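You operate a simulated robot arm through the tools that you are given. There is no shell and no other tool.

Carry out the task below with a simulated robot arm. There is one attempt and no reset: what you move stays moved.

JOB
Brush the lint off the black board and the sieve.
Fine: slide the frame aside to get at the board; use the small brush, back on its mat after, frame over the board again. Set down upright: small brush. Where these are worked on the way, their far stop is far enough and under half their travel is too little: brass frame. What is to be rubbed or washed off counts as gone when no trace of it is left.

The check looks at the end state, three seconds after you hand in, the way a careful person would. Anything else that was tipped, shoved, dropped, spilled or broken makes it a failure.

ROBOT AND FRAMES
A 6-joint arm with a two-finger gripper, fixed in place. Base frame: the origin is on the floor under the middle of its stand, x ahead of it, y to its left, z up; the work surface is at about z = 0.86. Readings come in m, degrees, newtons and seconds.
It reaches about 1.417 m from its shoulder. Its first joint turns from -166.0 to 166.0 degrees. Payload 3.43 kg.
Tool frame: the origin (TCP) lies between the finger pads and is the grasp point; the fingertips stand 0.02 m ahead of it; z points along the fingers, y is the line along which they close. The gripper opens to 0.19 m; its body begins 0.248 m behind the TCP.
Orientation is that of the tool frame in the base frame, as [roll, pitch, yaw] about the fixed x, y, z axes, in that order (R = Rz(yaw) Ry(pitch) Rx(roll)). With the fingers straight down and closing along the base's y, the tool's x points along the base's -x, its y along +y and its z along -z.

CONTROLS
- The arm moves only by the tool step_arm. Its argument "commands" is a list of rows, each an object (a shift or turn left out is 0, a gripper value left out holds the last) with "linear": the shift along the tool's x, y, z in m, a list of three; "rot": the turn, a rotation vector about the tool's x, y, z in degrees, a list of three; "hand": the closure, from 0 (fully open) to 1 (shut). In form: [{"linear": [tx, ty, tz], "rot": [ax, ay, az], "hand": hand}, ...]. A call has 1 to 20 rows; each row shifts and turns the commanded pose from where the row before left it, along the tool's axes as they then stand. Rows are played at 5 a second. More than 0.05 m and 8.6 degrees between two rows, or a gripper value outside its range, and nothing of the call is played. A pose out of reach is approached as far as the arm can. The call stops where the force on the tool passes 50 N (or 10 N more than at its start, if that is more) or the arm is blocked; 0.2 s more then pass. Each finger travels about 0.153 m/s and halts on what it meets, pressing with about 33 N; the grip force reading is that of the motor and also rises with nothing between the fingers. The clock runs only during rows and for 0.2 s after the last one: add rows that do not move to give the fingers time. The reply holds the time, the measured pose of the TCP, the force on the tool along the base axes, the opening and the grip force, in the units named above and with some noise, with the torque about the TCP (base axes, N m) and any sound that the robot's microphone picked up, and new pictures: "views" is both (left out), scene, wrist or none.
- Cameras (640 x 400 px; columns grow to the right, rows downward): "scene" is fixed at [0.0499, -0.5008, 1.6453]; the picture's right is [-0.39, -0.92, 0.00], its down [-0.79, 0.34, -0.51] and it looks along [0.47, -0.20, -0.86] (base axes); focal length 288 px, centre (320, 200). "wrist" rides on the gripper at [0.07, -0.008, -0.288] in the tool frame; the picture's right is [0.12, 0.99, 0.00], its down [-0.96, 0.12, -0.25] and it looks along [-0.25, 0.03, 0.97] (tool axes); focal length 261 px, centre (320, 200). There is no depth. A picture from a camera that has moved, and an enlarged one, comes with that camera's place and axes in the base frame and with its lens.
- lift_body(by): moves the trunk up (or, below 0, down) by that many m; the arm rides with it, the base frame stays. It gives what a move gives, with no picture.
- inspect(camera, box): a new picture of the part [left, top, right, bottom] of that camera's present view, enlarged. It takes no simulated time.
- sign_off(): hands the job in; it is judged then, once.

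Nothing tells you positions but the pictures and the camera data. Unless the task says otherwise, let go and move clear before handing in.

The tools are called after "Call:" as a command line: name --argument value ..., lists and objects as JSON in quotes. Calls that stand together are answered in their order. step_arm: Moves the arm, as the interface text tells. Its arguments: {"type":"object","properties":{"commands":{"type":"array"},"views":{"type":"string","enum":["both","scene","wrist","none"]}},"required":["commands"]} The other tools are called the same way: lift_body (by) moves the trunk up or down; inspect (camera, box) takes an enlarged picture of a part of a camera's view; sign_off () hands the job in.

At the start:

```text
clock: 0.0
tool_pos: [0.5599, -0.2994, 1.2789]
orientation: [179.9, -0.1, -179.9]
wrist_force: [-0.4, 0.2, -0.1]
torque: [-0.03, 0.02, -0.02]
gripper_width: 0.1902
grasp_force: 0.1
trunk travel left (down, up): [-0.325, 0.115]
```

scene: 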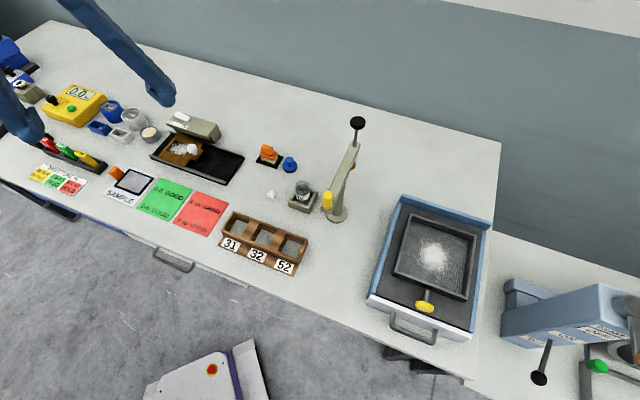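
wrist: 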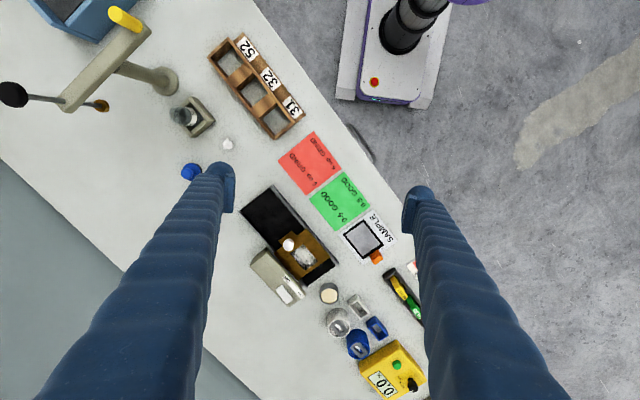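

I see a long bench with a black board and a brass-coloured frame on it (left-centre), plus several small items. A sieve with lint sits in a tray at the right. I'll zoom in to identify things before moving.

Call:
inspect --camera "scene" --box '[130, 90, 330, 215]'

Call:
inspect --camera "scene" --box '[0, 30, 200, 230]'

Call:
inspect --camera "scene" --box '[340, 170, 540, 350]'

Call:
inspect --camera "wrist" --box '[220, 160, 420, 320]'

Call:
inspect --camera "scene" --box '[230, 100, 390, 220]'

```text
3.20 times, centred on (230, 152) of scene
camera zoom: at [0.0499, -0.5008, 1.6453], right [-0.39, -0.92, 0.0], down [-0.79, 0.34, -0.51], along [0.47, -0.2, -0.86], focal length 921 px, centre (608, 352)
```

zoom: 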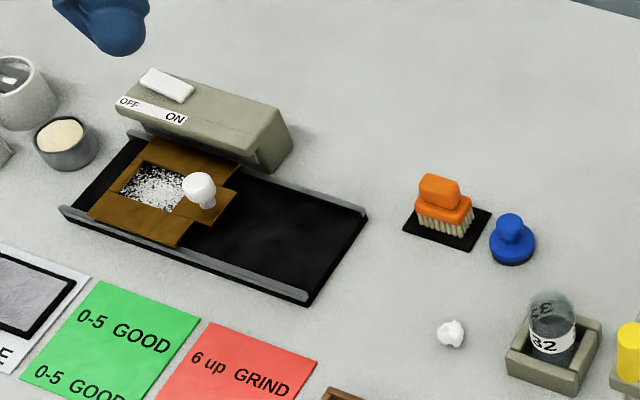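

```text
2.00 times, centred on (100, 130) of scene
camera zoom: at [0.0499, -0.5008, 1.6453], right [-0.39, -0.92, 0.0], down [-0.79, 0.34, -0.51], along [0.47, -0.2, -0.86], focal length 576 px, centre (760, 340)
```

zoom: 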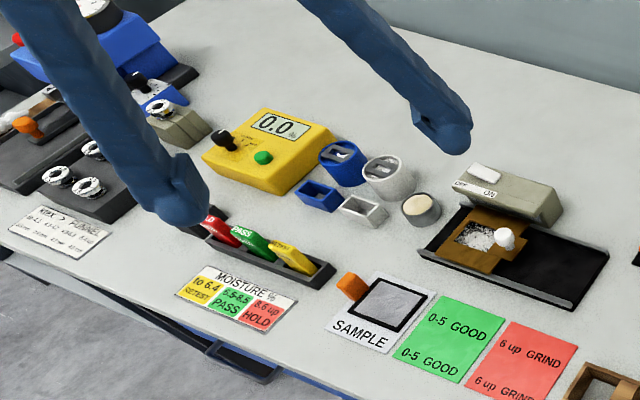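

```text
2.22 times, centred on (440, 260) of scene
camera zoom: at [0.0499, -0.5008, 1.6453], right [-0.39, -0.92, 0.0], down [-0.79, 0.34, -0.51], along [0.47, -0.2, -0.86], focal length 640 px, centre (53, 67)
```

zoom: 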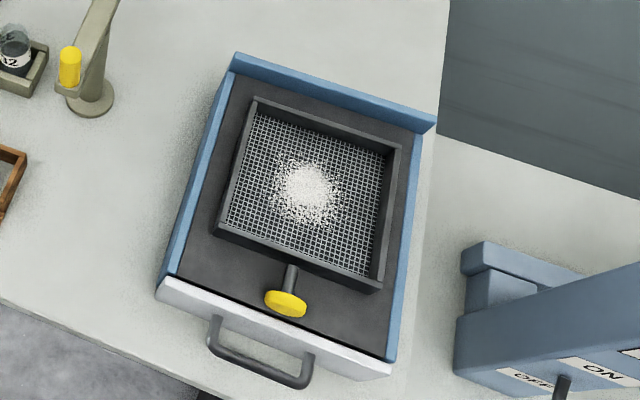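

```text
2.50 times, centred on (320, 240) of wrist
camera zoom: at [0.4894, -0.3064, 1.5652], right [-0.12, 0.99, 0.0], down [0.96, 0.12, 0.25], along [0.25, 0.03, -0.97], focal length 652 px, centre (320, 100)
```

zoom: 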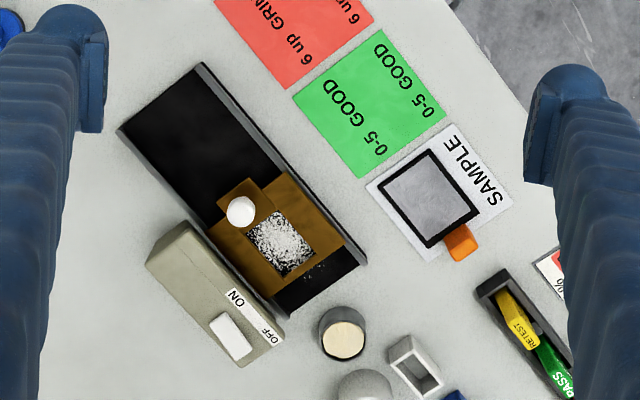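

```text
3.33 times, centred on (310, 160) of scene
camera zoom: at [0.0499, -0.5008, 1.6453], right [-0.39, -0.92, 0.0], down [-0.79, 0.34, -0.51], along [0.47, -0.2, -0.86], focal length 960 px, centre (353, 333)
```

zoom: 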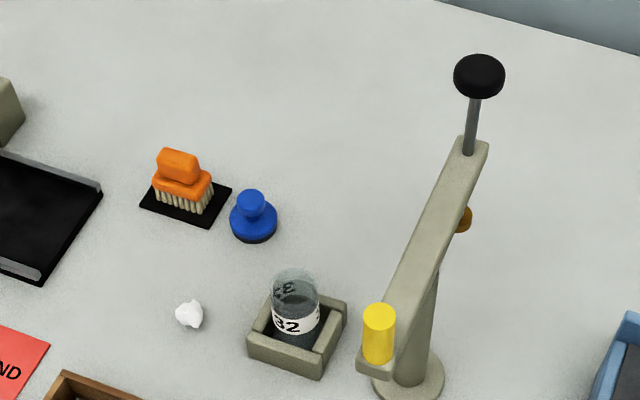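

The orange brush sits on a small black mat at about (0.70, -0.59). The board runs at 45° from about (0.87, -0.21) to (0.69, -0.47) with the sliding frame at its left end, and the sieve is around (0.18, -0.89). I'll go above the brush at a safe height and turn the gripper to line up with it.

Call:
step_arm --commands '[{"linear": [-0.02, -0.0414, 0.0], "rot": [0, 0, 0], "hand": 0.3}, {"linear": [-0.02, -0.0414, 0.0]}, {"linear": [-0.02, -0.0414, 0.0]}, {"linear": [-0.02, -0.0414, 0.0]}, {"linear": [-0.02, -0.0414, 0.0]}, {"linear": [-0.02, -0.0414, 0.0]}, {"linear": [-0.02, -0.0414, 0.0]}, {"rot": [0, 0, -7.5]}, {"rot": [0, 0, -7.5]}, {"rot": [0, 0, -7.5]}, {"rot": [0, 0, -7.5]}, {"rot": [0, 0, -7.5]}, {"rot": [0, 0, -7.5]}, {"linear": [0, 0, 0]}]'

```text
clock: 3.0
tool_pos: [0.6996, -0.588, 1.2793]
orientation: [-180.0, -0.1, -134.8]
wrist_force: [0.6, 0.3, 0.5]
torque: [0.03, -0.03, 0.0]
gripper_width: 0.1328
grasp_force: 0.1
trunk travel left (down, up): [-0.325, 0.115]
camera wrist: at [0.6563, -0.6437, 1.5658], right [-0.79, 0.62, 0.0], down [0.6, 0.76, 0.25], along [0.15, 0.19, -0.97], focal length 261 px, centre (320, 200)
```

scene: 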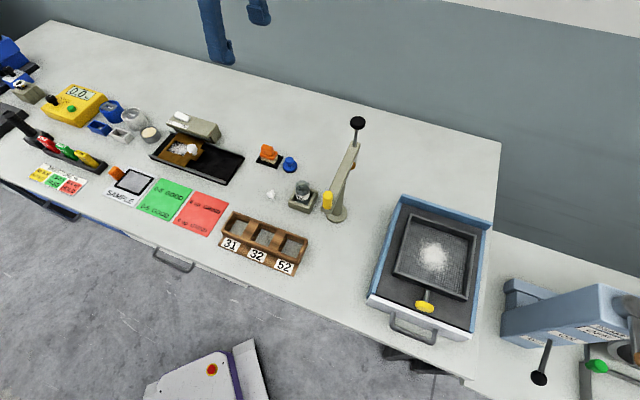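
wrist: 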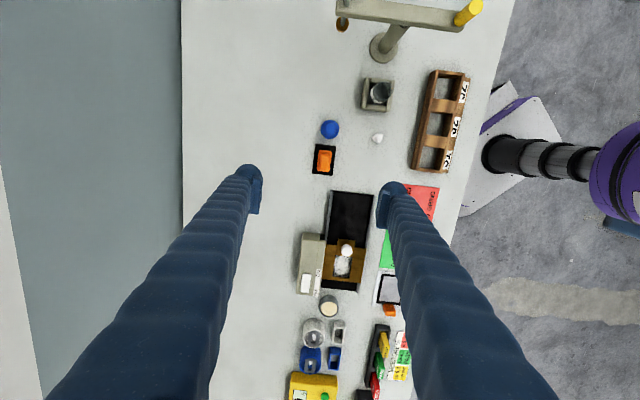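

Now the wrist view is lined up with the bench. I'll zoom in on the brush, board and frame.

Call:
inspect --camera "wrist" --box '[280, 110, 400, 185]'

Call:
inspect --camera "wrist" --box '[280, 185, 408, 305]'

Call:
inspect --camera "scene" --box '[240, 130, 320, 180]'

Call:
inspect --camera "scene" --box '[145, 105, 255, 190]'

```text
5.33 times, centred on (340, 148) of wrist
camera zoom: at [0.6563, -0.6437, 1.5658], right [-0.79, 0.62, 0.0], down [0.6, 0.76, 0.25], along [0.15, 0.19, -0.97], focal length 1390 px, centre (213, 480)
```

zoom: 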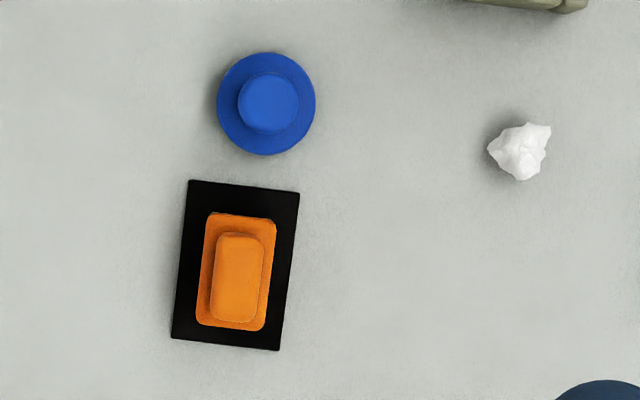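

```text
3.33 times, centred on (344, 245) of wrist
camera zoom: at [0.6563, -0.6437, 1.5658], right [-0.79, 0.62, 0.0], down [0.6, 0.76, 0.25], along [0.15, 0.19, -0.97], focal length 869 px, centre (240, 50)
```

zoom: 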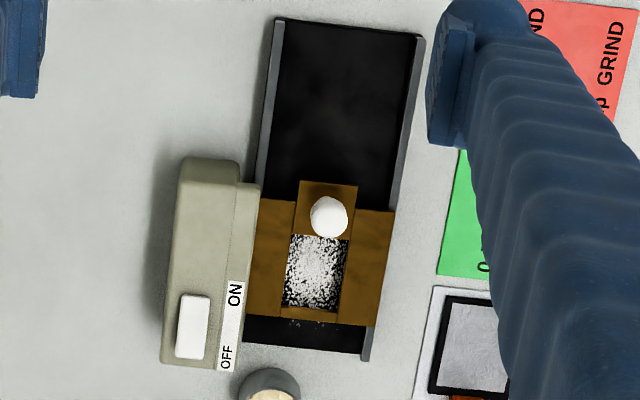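

```text
8.00 times, centred on (280, 155) of scene
camera zoom: at [0.0499, -0.5008, 1.6453], right [-0.39, -0.92, 0.0], down [-0.79, 0.34, -0.51], along [0.47, -0.2, -0.86], focal length 2303 px, centre (640, 560)
```

zoom: 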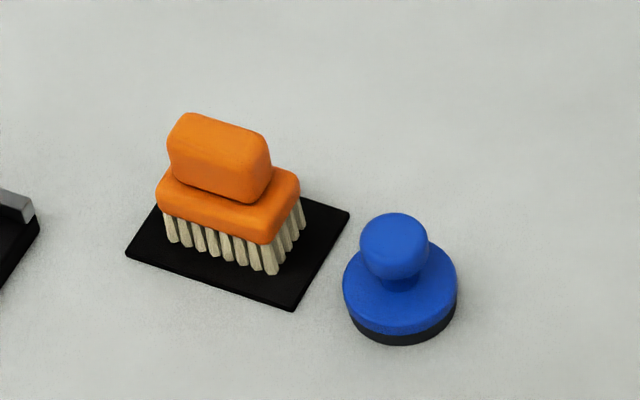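

```text
4.71 times, centred on (200, 148) of scene
camera zoom: at [0.0499, -0.5008, 1.6453], right [-0.39, -0.92, 0.0], down [-0.79, 0.34, -0.51], along [0.47, -0.2, -0.86], focal length 1355 px, centre (885, 447)
```

zoom: 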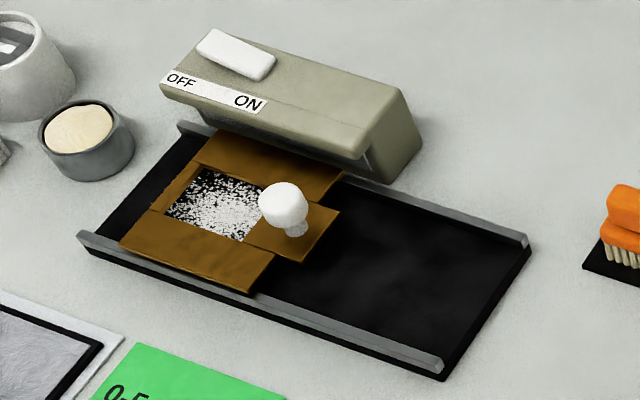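

The frame carries a white knob on a tab at roughly (0.79, -0.36, 0.93), and a lamp box stands close beside the board. I'll move over the frame for a closer look before touching it.

Call:
step_arm --commands '[{"linear": [-0.046, 0.02, 0.018], "hand": 0.5}, {"linear": [-0.046, 0.02, 0.018]}, {"linear": [-0.046, 0.02, 0.018]}, {"linear": [-0.046, 0.02, 0.018]}, {"linear": [-0.046, 0.02, 0.018]}, {"linear": [0, 0, 0.04]}, {"linear": [0, 0, 0.04]}, {"linear": [0, 0, 0]}, {"linear": [0, 0, 0]}]'

```text
refused: row 1 steps farther than a row can; nothing moved
```

The frame is still ahead of me at the same spot; that step was slightly too long, so I'll shorten the rows.

Call:
step_arm --commands '[{"linear": [-0.0383, 0.0167, 0.02], "hand": 0.5}, {"linear": [-0.0383, 0.0167, 0.02]}, {"linear": [-0.0383, 0.0167, 0.02]}, {"linear": [-0.0383, 0.0167, 0.02]}, {"linear": [-0.0383, 0.0167, 0.02]}, {"linear": [-0.0383, 0.0167, 0.02]}, {"linear": [0, 0, 0.04]}, {"linear": [0, 0, 0]}, {"linear": [0, 0, 0]}]'

```text
clock: 5.0
tool_pos: [0.791, -0.3545, 1.1185]
orientation: [180.0, -0.1, -135.0]
wrist_force: [-0.1, 0.0, 0.0]
torque: [-0.12, 0.04, 0.0]
gripper_width: 0.0949
grasp_force: 0.1
trunk travel left (down, up): [-0.325, 0.115]
camera wrist: at [0.7477, -0.4099, 1.4046], right [-0.79, 0.62, 0.0], down [0.6, 0.76, 0.25], along [0.15, 0.19, -0.97], focal length 261 px, centre (320, 200)
```

scene: 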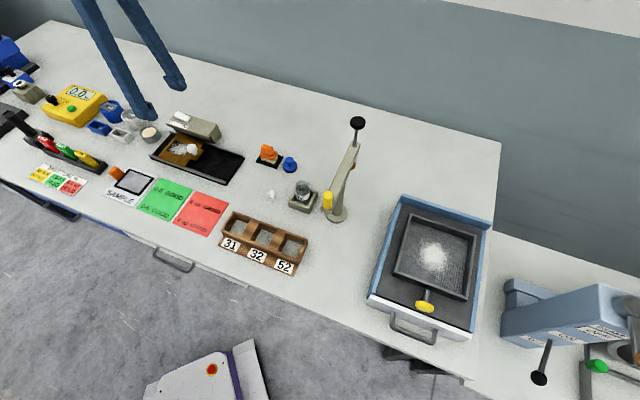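
wrist: 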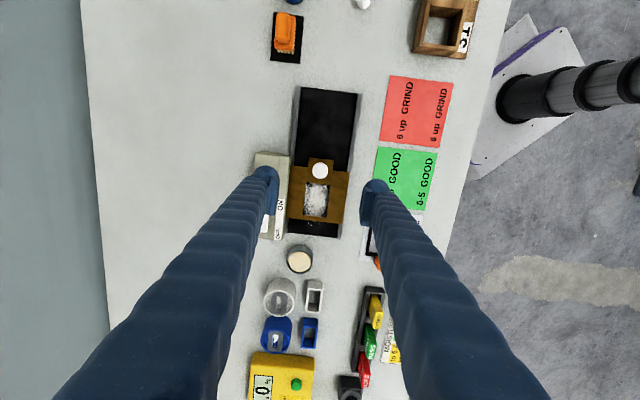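

Call:
inspect --camera "wrist" --box '[240, 80, 400, 250]'

Call:
inspect --camera "scene" --box '[110, 40, 250, 190]'

```text
2.35 times, centred on (320, 165) of wrist
camera zoom: at [0.7477, -0.4099, 1.4046], right [-0.79, 0.62, 0.0], down [0.6, 0.76, 0.25], along [0.15, 0.19, -0.97], focal length 613 px, centre (320, 282)
```

zoom: 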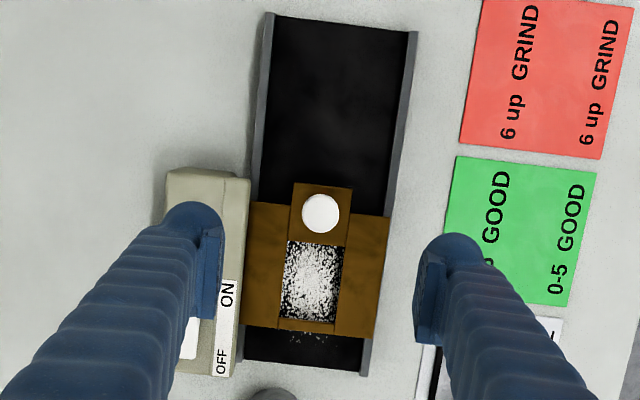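

```text
2.67 times, centred on (180, 115) of scene
camera zoom: at [0.0499, -0.5008, 1.6453], right [-0.39, -0.92, 0.0], down [-0.79, 0.34, -0.51], along [0.47, -0.2, -0.86], focal length 768 px, centre (693, 427)
```

zoom: 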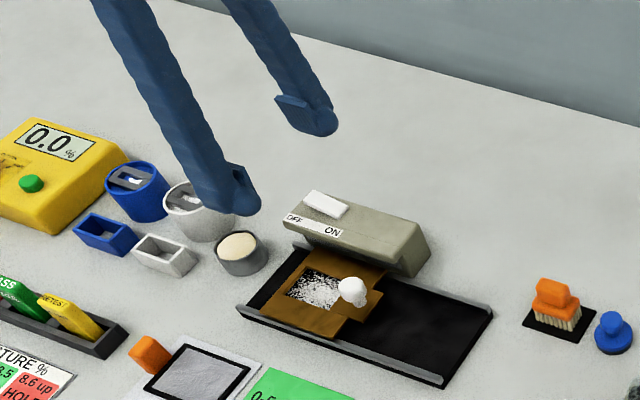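

The knob is directly below the gripper, but the lamp box is too close for a finger on that side. I'll turn the gripper 90° so the fingers straddle the knob along the slide direction, then look again.

Call:
step_arm --commands '[{"linear": [0.003, 0, 0], "rot": [0, 0, 8.5]}, {"rot": [0, 0, 8.5]}, {"rot": [0, 0, 8.5]}, {"rot": [0, 0, 8.5]}, {"rot": [0, 0, 8.5]}, {"rot": [0, 0, 8.5]}, {"rot": [0, 0, 8.5]}, {"rot": [0, 0, 8.5]}, {"rot": [0, 0, 8.5]}, {"rot": [0, 0, 8.5]}, {"rot": [0, 0, 5.0]}, {"linear": [0, 0, 0.04]}, {"linear": [0, 0, 0.04]}, {"linear": [0, 0, 0]}, {"linear": [0, 0, 0]}]'

```text
clock: 8.2
tool_pos: [0.7884, -0.3551, 1.0362]
orientation: [-179.9, 0.0, 135.0]
wrist_force: [-0.1, 0.2, -0.3]
torque: [-0.01, 0.0, 0.05]
gripper_width: 0.0952
grasp_force: 0.0
trunk travel left (down, up): [-0.325, 0.115]
camera wrist: at [0.7339, -0.3108, 1.3226], right [0.62, 0.79, 0.0], down [0.76, -0.6, 0.25], along [0.19, -0.15, -0.97], focal length 261 px, centre (320, 200)
```

scene: 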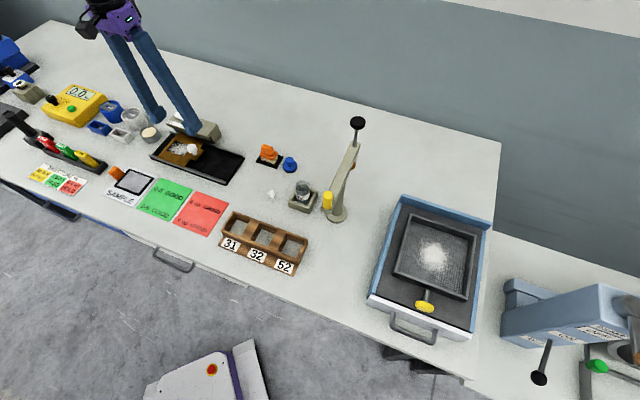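
wrist: 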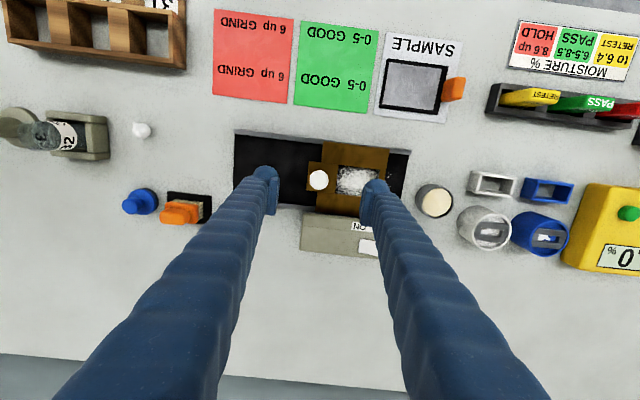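

Call:
inspect --camera "wrist" --box '[220, 120, 420, 270]'

Call:
inspect --camera "scene" --box '[110, 60, 260, 200]'

```text
2.67 times, centred on (320, 195) of wrist
camera zoom: at [0.7339, -0.3108, 1.3226], right [0.62, 0.79, 0.0], down [0.76, -0.6, 0.25], along [0.19, -0.15, -0.97], focal length 695 px, centre (320, 213)
```

zoom: 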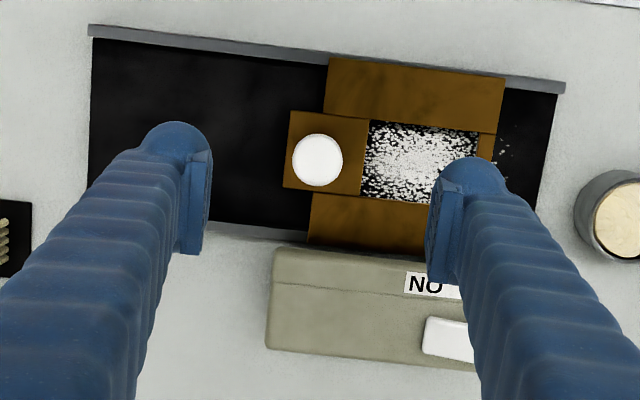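

```text
2.86 times, centred on (185, 130) of scene
camera zoom: at [0.0499, -0.5008, 1.6453], right [-0.39, -0.92, 0.0], down [-0.79, 0.34, -0.51], along [0.47, -0.2, -0.86], focal length 822 px, centre (706, 400)
```

zoom: 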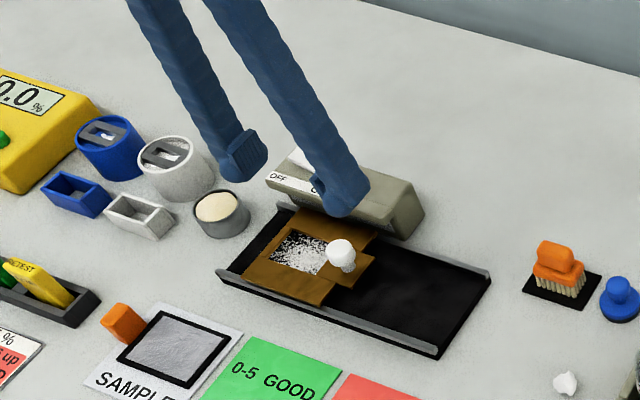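

The knob is centred between the fingers, with the lamp box about 5 cm to the side. I'll lower the fingers around the knob.

Call:
step_arm --commands '[{"linear": [0.001, -0.0015, 0.035]}, {"linear": [0, 0, 0.035]}, {"linear": [0, 0, 0.02]}, {"linear": [0, 0, 0]}, {"linear": [0, 0, 0]}]'

```text
clock: 9.4
tool_pos: [0.787, -0.359, 0.9478]
orientation: [-180.0, 0.0, 135.0]
wrist_force: [0.4, -0.1, -0.7]
torque: [-0.01, 0.02, 0.0]
gripper_width: 0.095
grasp_force: 0.0
trunk travel left (down, up): [-0.325, 0.115]
camera wrist: at [0.7317, -0.3139, 1.2341], right [0.62, 0.79, 0.0], down [0.76, -0.6, 0.25], along [0.19, -0.15, -0.97], focal length 261 px, centre (320, 200)
```

scene: 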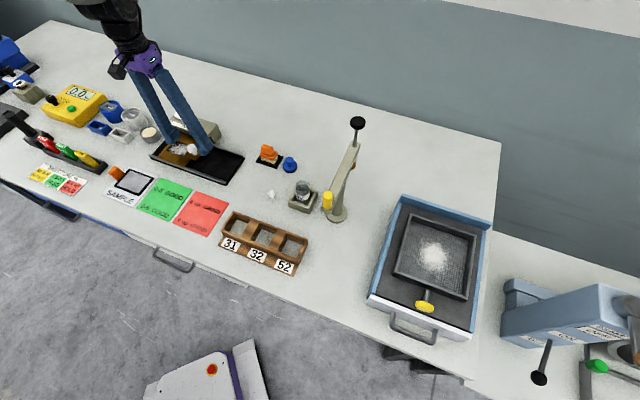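
wrist: 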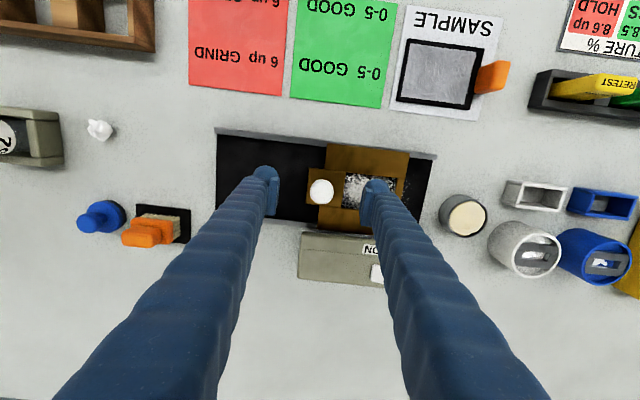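

Call:
inspect --camera "scene" --box '[140, 90, 250, 190]'

Call:
inspect --camera "wrist" --box '[240, 120, 440, 250]'

```text
4.00 times, centred on (195, 140) of scene
camera zoom: at [0.0499, -0.5008, 1.6453], right [-0.39, -0.92, 0.0], down [-0.79, 0.34, -0.51], along [0.47, -0.2, -0.86], focal length 1151 px, centre (820, 440)
```

zoom: 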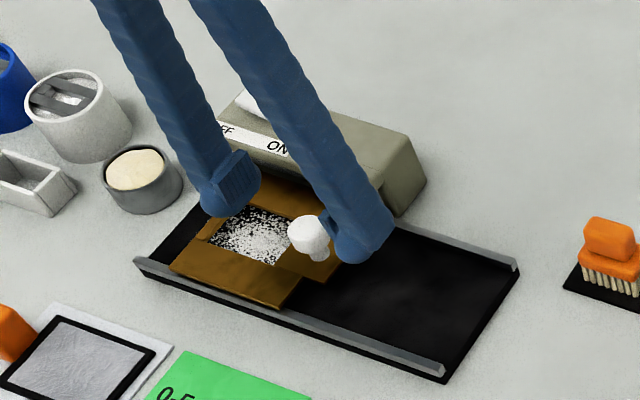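

```text
3.08 times, centred on (340, 185) of wrist
camera zoom: at [0.7317, -0.3139, 1.2341], right [0.62, 0.79, 0.0], down [0.76, -0.6, 0.25], along [0.19, -0.15, -0.97], focal length 802 px, centre (258, 246)
```

zoom: 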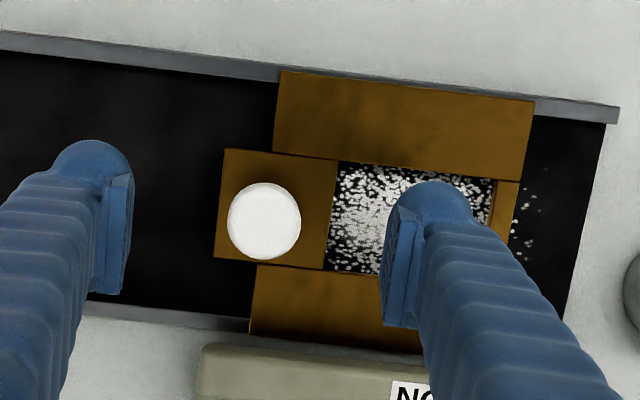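

The knob is between the pads. I'll lower another 18 mm and close on it gently.

Call:
step_arm --commands '[{"linear": [0.002, 0.003, 0.018], "hand": 0.7}, {"linear": [0, 0, 0]}, {"linear": [0, 0, 0], "hand": 0.9}, {"linear": [0, 0, 0]}, {"linear": [0, 0, 0]}]'

Call:
inspect --camera "scene" --box '[140, 90, 250, 190]'

```text
clock: 10.6
tool_pos: [0.7861, -0.3551, 0.9292]
orientation: [-180.0, -0.1, 135.0]
wrist_force: [-7.4, -4.4, 6.5]
torque: [0.04, 0.17, -0.03]
gripper_width: 0.0284
grasp_force: 44.6
trunk travel left (down, up): [-0.325, 0.115]
camera wrist: at [0.7312, -0.3102, 1.2163], right [0.62, 0.79, 0.0], down [0.76, -0.6, 0.25], along [0.19, -0.15, -0.97], focal length 261 px, centre (320, 200)
```

scene: 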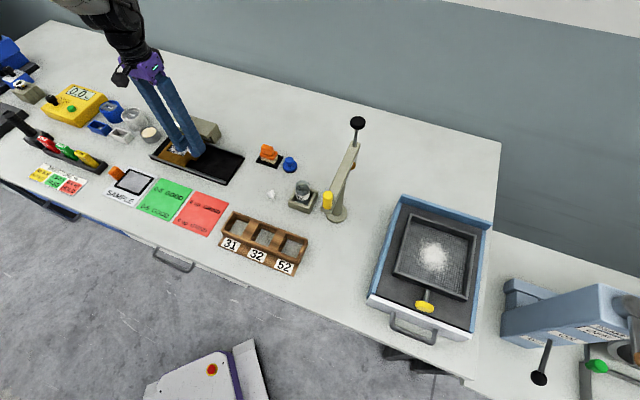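
wrist: 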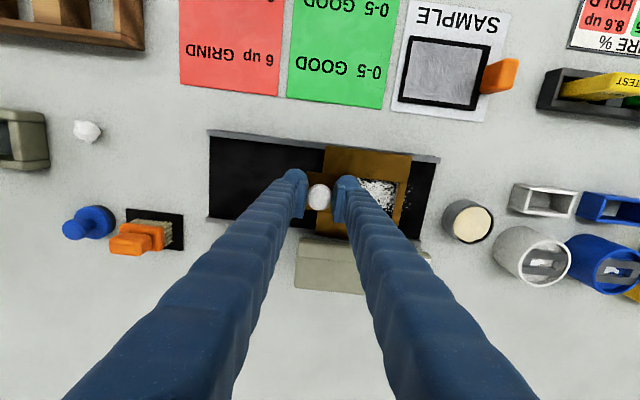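

```text
4.00 times, centred on (195, 140) of scene
camera zoom: at [0.0499, -0.5008, 1.6453], right [-0.39, -0.92, 0.0], down [-0.79, 0.34, -0.51], along [0.47, -0.2, -0.86], focal length 1151 px, centre (820, 440)
```

zoom: 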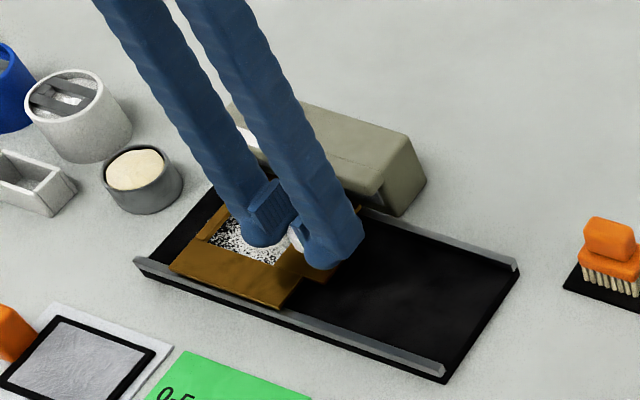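

I have the knob (28 mm between the pads). Now I'll slide the frame along its rails toward the open end of the board, in small steps.

Call:
step_arm --commands '[{"linear": [0, -0.01, 0]}, {"linear": [0, -0.015, 0]}, {"linear": [0, -0.015, 0]}, {"linear": [0, -0.015, 0]}, {"linear": [0, -0.015, 0]}, {"linear": [0, 0, 0]}]'

Call:
inspect --camera "scene" --box '[140, 90, 250, 190]'

```text
clock: 12.0
tool_pos: [0.7389, -0.4035, 0.9301]
orientation: [-179.9, 0.0, 135.0]
wrist_force: [-3.9, 4.9, -10.3]
torque: [0.04, 0.24, 0.01]
gripper_width: 0.0286
grasp_force: 45.4
trunk travel left (down, up): [-0.325, 0.115]
camera wrist: at [0.684, -0.3583, 1.2164], right [0.62, 0.79, 0.0], down [0.76, -0.6, 0.25], along [0.19, -0.15, -0.97], focal length 261 px, centre (320, 200)
```

scene: 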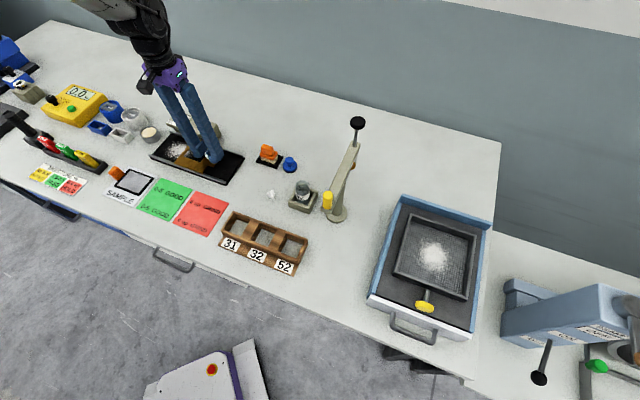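
wrist: 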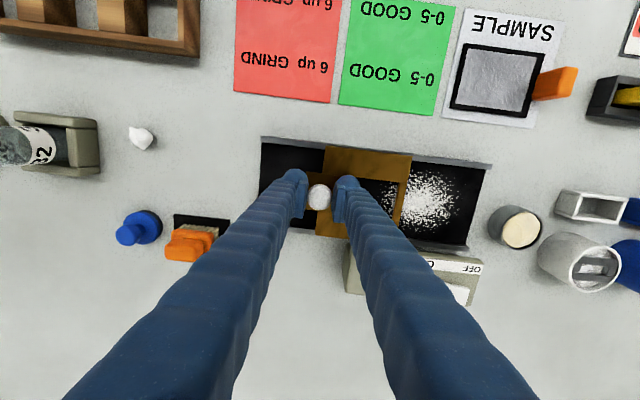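

```text
4.00 times, centred on (195, 140) of scene
camera zoom: at [0.0499, -0.5008, 1.6453], right [-0.39, -0.92, 0.0], down [-0.79, 0.34, -0.51], along [0.47, -0.2, -0.86], focal length 1151 px, centre (820, 440)
```

zoom: 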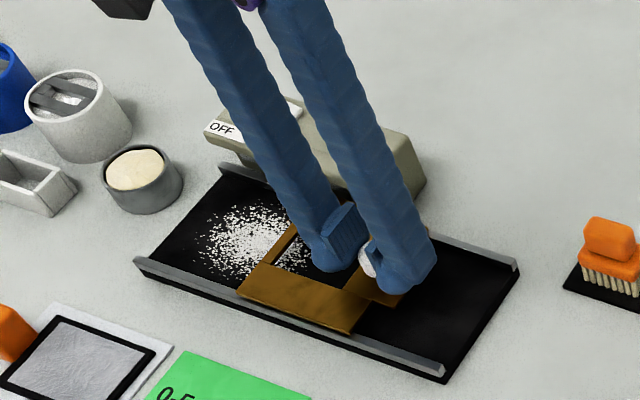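

The frame slides cleanly and uncovers the lint. I'll keep going toward the far stop.

Call:
step_arm --commands '[{"linear": [0, -0.012, 0]}, {"linear": [0, -0.012, 0]}, {"linear": [0, -0.012, 0]}, {"linear": [0, -0.012, 0]}, {"linear": [0, 0, 0]}]'

Call:
inspect --camera "scene" --box '[140, 90, 250, 190]'

```text
clock: 13.2
tool_pos: [0.7037, -0.4373, 0.9306]
orientation: [-179.9, -0.2, 135.1]
wrist_force: [-4.2, 4.0, -23.9]
torque: [-0.12, 0.06, 0.03]
gripper_width: 0.0286
grasp_force: 44.9
trunk travel left (down, up): [-0.325, 0.115]
camera wrist: at [0.6498, -0.3927, 1.2166], right [0.62, 0.79, 0.0], down [0.76, -0.6, 0.24], along [0.19, -0.15, -0.97], focal length 261 px, centre (320, 200)
```

scene: 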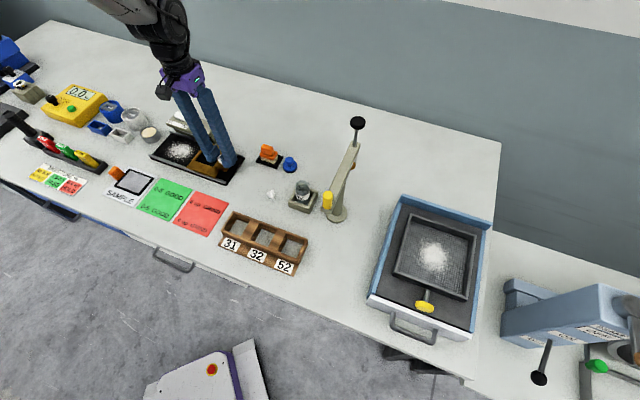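
wrist: 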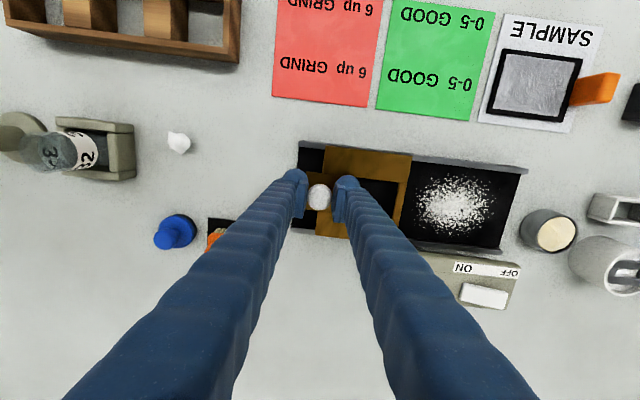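

```text
4.00 times, centred on (195, 140) of scene
camera zoom: at [0.0499, -0.5008, 1.6453], right [-0.39, -0.92, 0.0], down [-0.79, 0.34, -0.51], along [0.47, -0.2, -0.86], focal length 1151 px, centre (820, 440)
```

zoom: 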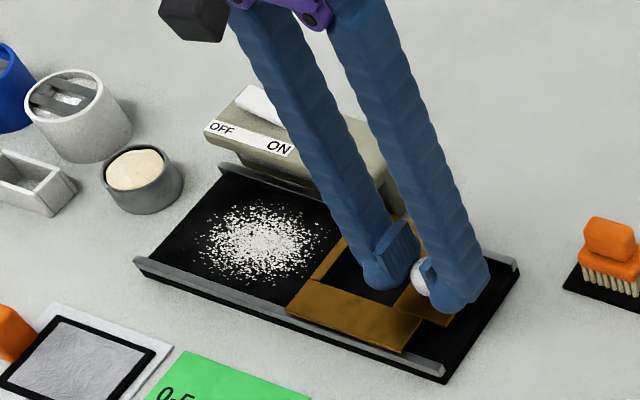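

The frame is nearly at the end and the vertical force is building because the arm has drifted up slightly. I'll ease it down a touch and finish the slide to the far stop.

Call:
step_arm --commands '[{"linear": [0, 0, 0.0015]}, {"linear": [0, -0.006, 0]}, {"linear": [0, -0.006, 0]}, {"linear": [0, -0.006, 0]}, {"linear": [0, -0.006, 0]}, {"linear": [0, 0, 0]}]'

Call:
inspect --camera "scene" --box '[140, 90, 250, 190]'

```text
clock: 14.6
tool_pos: [0.6874, -0.4548, 0.9306]
orientation: [180.0, -0.1, 134.9]
wrist_force: [-2.8, 12.3, -4.9]
torque: [0.36, 0.23, 0.05]
gripper_width: 0.0287
grasp_force: 45.3
trunk travel left (down, up): [-0.325, 0.115]
camera wrist: at [0.6324, -0.4095, 1.2166], right [0.62, 0.79, 0.0], down [0.76, -0.6, 0.25], along [0.19, -0.15, -0.97], focal length 261 px, centre (320, 200)
```

scene: 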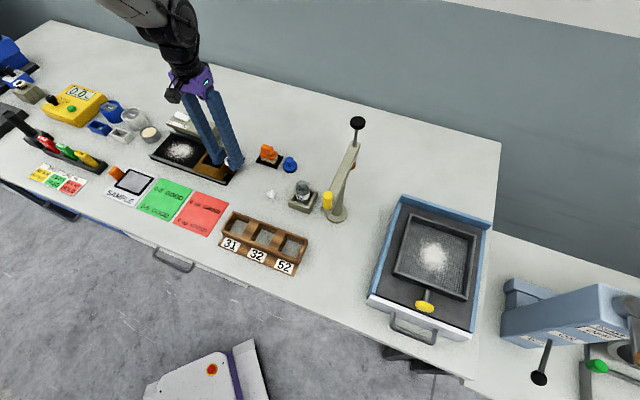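
wrist: 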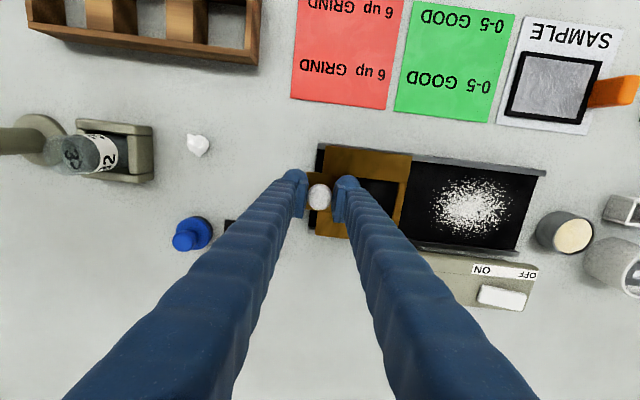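

```text
4.00 times, centred on (195, 140) of scene
camera zoom: at [0.0499, -0.5008, 1.6453], right [-0.39, -0.92, 0.0], down [-0.79, 0.34, -0.51], along [0.47, -0.2, -0.86], focal length 1151 px, centre (820, 440)
```

zoom: 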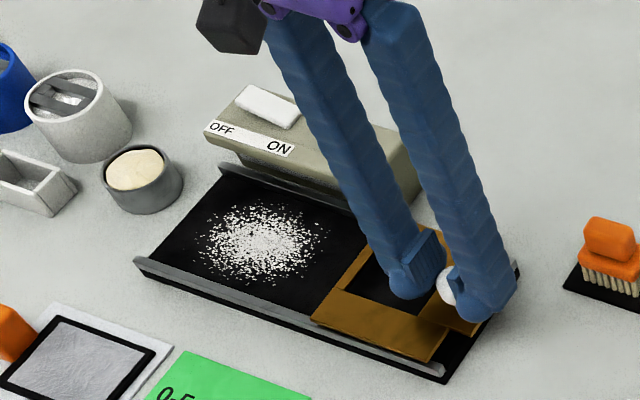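

Travel is about 0.14 m so far with no hard stop yet. I'll continue with small steps.

Call:
step_arm --commands '[{"linear": [0, -0.004, 0]}, {"linear": [0, -0.004, 0]}, {"linear": [0, -0.004, 0]}, {"linear": [0, -0.004, 0]}, {"linear": [0, 0, 0]}]' --views "none"

Call:
inspect --camera "scene" --box '[140, 90, 250, 190]'

```text
clock: 15.2
tool_pos: [0.6871, -0.4543, 0.9296]
orientation: [179.8, 0.0, 135.0]
wrist_force: [12.8, 10.2, -4.5]
torque: [0.88, 0.28, -0.06]
gripper_width: 0.0287
grasp_force: 45.2
trunk travel left (down, up): [-0.325, 0.115]
stopped in row 3: the force on the tool passed its limit at 54 N (the readings are from after the stop); the commanded pose is now the measured one
```

```text
4.00 times, centred on (195, 140) of scene
camera zoom: at [0.0499, -0.5008, 1.6453], right [-0.39, -0.92, 0.0], down [-0.79, 0.34, -0.51], along [0.47, -0.2, -0.86], focal length 1151 px, centre (820, 440)
```

zoom: 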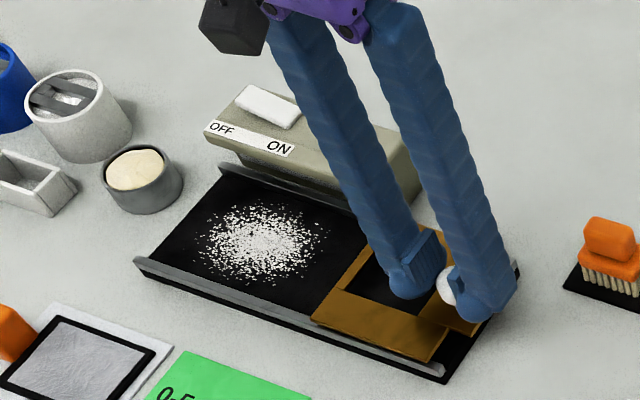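

The frame is at its far stop (0.14 m travel) and the lint patch is fully exposed. I'll release, rise, turn back and move over the brush.

Call:
step_arm --commands '[{"linear": [0, 0, 0], "hand": 0.65}, {"linear": [0, 0, 0]}, {"linear": [0, 0, -0.04]}, {"linear": [0, 0, -0.05]}, {"linear": [0, 0, -0.05], "hand": 0.6}, {"rot": [0, 0, -8.5]}, {"rot": [0, 0, -8.5]}, {"rot": [0, 0, -8.5]}, {"rot": [0, 0, -8.5]}, {"rot": [0, 0, -8.5]}, {"rot": [0, 0, -8.5]}, {"rot": [0, 0, -8.5]}, {"rot": [0, 0, -8.5]}, {"rot": [0, 0, -8.5]}, {"rot": [0, 0, -8.5]}, {"rot": [0, 0, -5.0]}, {"linear": [0.0289, -0.0306, 0]}, {"linear": [0.0289, -0.0306, 0]}, {"linear": [0.0289, -0.0306, 0]}, {"linear": [0, 0, 0]}]'

Call:
inspect --camera "wrist" --box '[250, 130, 400, 240]'

Call:
inspect --camera "scene" --box '[140, 60, 320, 190]'

```text
clock: 19.4
tool_pos: [0.6899, -0.583, 1.0722]
orientation: [-180.0, 0.2, -135.0]
wrist_force: [0.1, -0.7, -0.1]
torque: [0.13, -0.01, 0.05]
gripper_width: 0.0763
grasp_force: 0.1
trunk travel left (down, up): [-0.325, 0.115]
camera wrist: at [0.6459, -0.6388, 1.358], right [-0.79, 0.62, 0.0], down [0.6, 0.76, 0.25], along [0.16, 0.2, -0.97], focal length 261 px, centre (320, 200)
```

scene: 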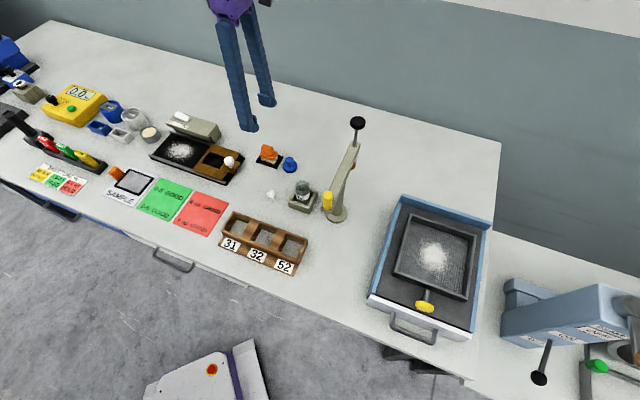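
wrist: 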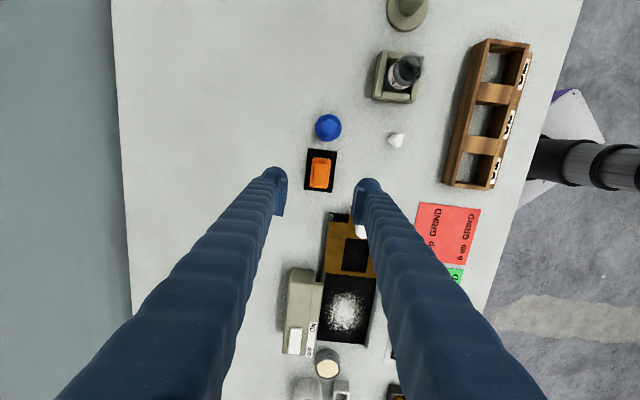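

```text
3.64 times, centred on (325, 185) of wrist
camera zoom: at [0.6459, -0.6388, 1.358], right [-0.79, 0.62, 0.0], down [0.6, 0.76, 0.25], along [0.16, 0.2, -0.97], focal length 948 px, centre (302, 254)
```

zoom: 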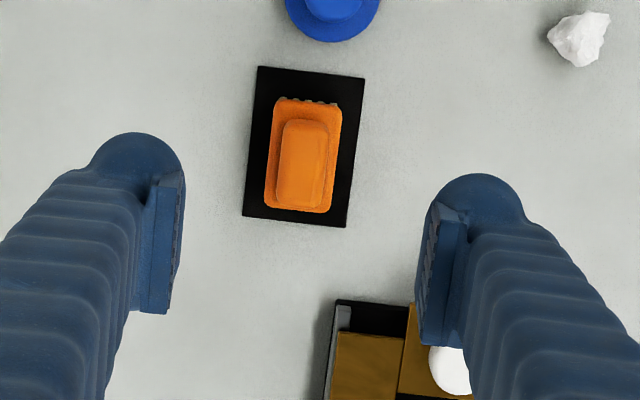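

```text
3.08 times, centred on (230, 125) of scene
camera zoom: at [0.0499, -0.5008, 1.6453], right [-0.39, -0.92, 0.0], down [-0.79, 0.34, -0.51], along [0.47, -0.2, -0.86], focal length 886 px, centre (597, 431)
```

zoom: 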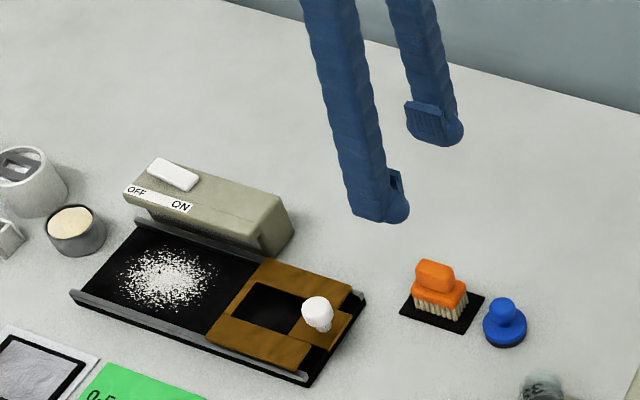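

The gripper is centred over the orange brush handle. I'll descend so the fingertips sit beside the handle just above the brush base.

Call:
step_arm --commands '[{"linear": [0.001, 0.0005, 0.045]}, {"linear": [0, 0, 0.045]}, {"linear": [0, 0, 0.035]}, {"linear": [0, 0, 0.015]}, {"linear": [0, 0, 0]}, {"linear": [0, 0, 0]}]'

Call:
inspect --camera "scene" --box '[220, 110, 320, 190]'

Call:
inspect --camera "wrist" --box '[250, 130, 400, 240]'

```text
clock: 20.8
tool_pos: [0.687, -0.5845, 0.9306]
orientation: [180.0, 0.2, -135.0]
wrist_force: [0.2, 1.3, 0.0]
torque: [-0.02, 0.01, -0.02]
gripper_width: 0.0758
grasp_force: 0.1
trunk travel left (down, up): [-0.325, 0.115]
camera wrist: at [0.6439, -0.6394, 1.2167], right [-0.79, 0.62, 0.0], down [0.6, 0.76, 0.25], along [0.16, 0.2, -0.97], focal length 261 px, centre (320, 200)
```

scene: 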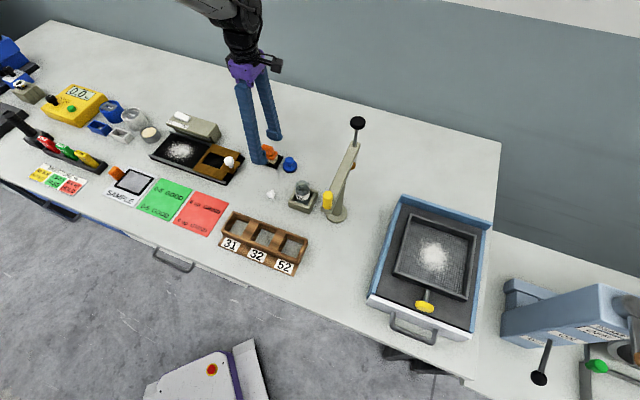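
wrist: 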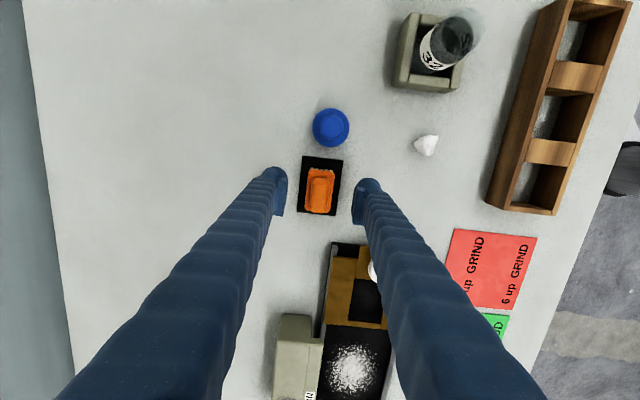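

```text
5.00 times, centred on (270, 150) of scene
camera zoom: at [0.0499, -0.5008, 1.6453], right [-0.39, -0.92, 0.0], down [-0.79, 0.34, -0.51], along [0.47, -0.2, -0.86], focal length 1439 px, centre (570, 450)
```

zoom: 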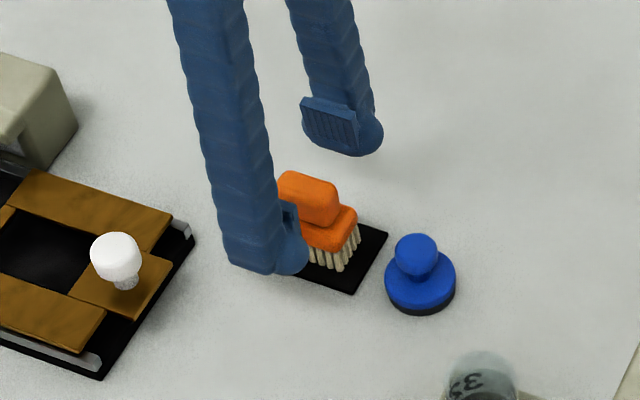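

```text
3.64 times, centred on (325, 185) of wrist
camera zoom: at [0.6439, -0.6394, 1.2167], right [-0.79, 0.62, 0.0], down [0.6, 0.76, 0.25], along [0.16, 0.2, -0.97], focal length 948 px, centre (302, 254)
```

zoom: 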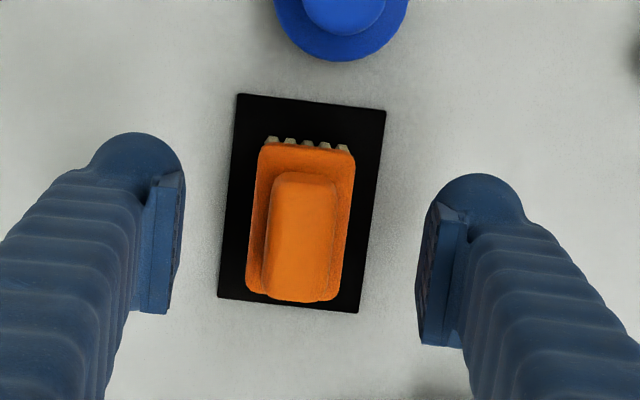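

The handle is well centred. I'll go down 8 mm more and close on the handle.

Call:
step_arm --commands '[{"linear": [0, 0, 0.008]}, {"linear": [0, 0, 0]}, {"linear": [0, 0, 0], "hand": 0.8}, {"linear": [0, 0, 0], "hand": 0.95}, {"linear": [0, 0, 0]}, {"linear": [0, 0, 0]}]'

Call:
inspect --camera "scene" --box '[220, 110, 320, 190]'

Call:
inspect --camera "wrist" --box '[250, 130, 400, 240]'

```text
clock: 22.2
tool_pos: [0.6881, -0.5821, 0.9237]
orientation: [180.0, 0.2, -135.0]
wrist_force: [-0.6, 0.4, -0.6]
torque: [-0.01, 0.0, 0.03]
gripper_width: 0.0208
grasp_force: 32.7
trunk travel left (down, up): [-0.325, 0.115]
camera wrist: at [0.6439, -0.6389, 1.2092], right [-0.79, 0.62, 0.0], down [0.6, 0.76, 0.25], along [0.15, 0.2, -0.97], focal length 261 px, centre (320, 200)
```

scene: 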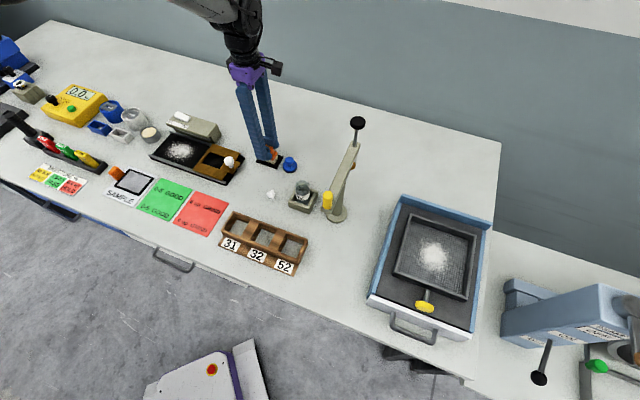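
wrist: 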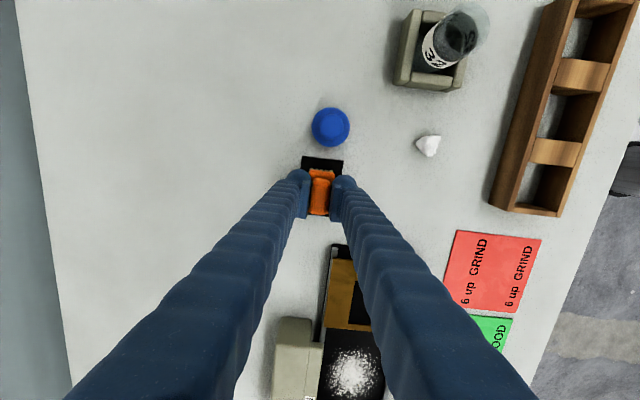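

```text
5.00 times, centred on (270, 150) of scene
camera zoom: at [0.0499, -0.5008, 1.6453], right [-0.39, -0.92, 0.0], down [-0.79, 0.34, -0.51], along [0.47, -0.2, -0.86], focal length 1439 px, centre (570, 450)
```

zoom: 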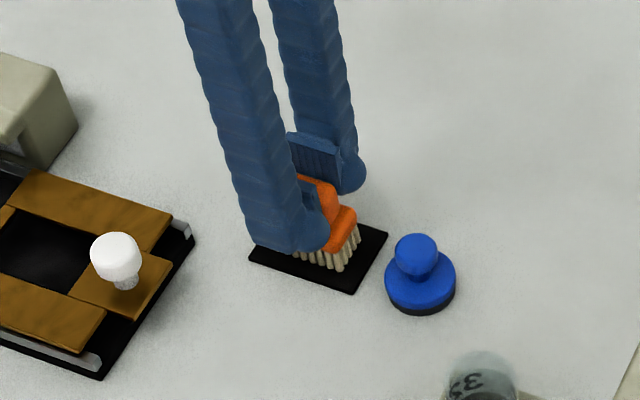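

```text
3.64 times, centred on (325, 185) of wrist
camera zoom: at [0.6439, -0.6389, 1.2092], right [-0.79, 0.62, 0.0], down [0.6, 0.76, 0.25], along [0.15, 0.2, -0.97], focal length 948 px, centre (302, 254)
```

zoom: 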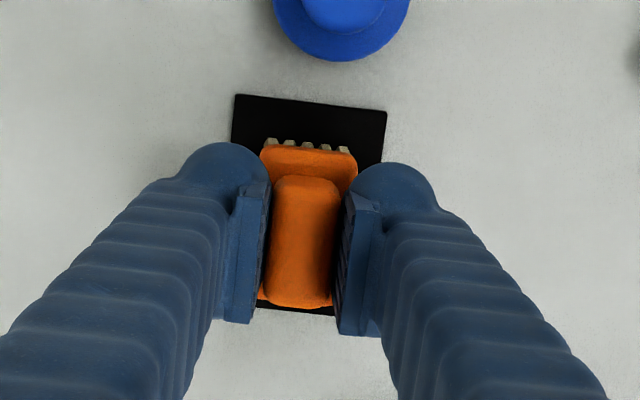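

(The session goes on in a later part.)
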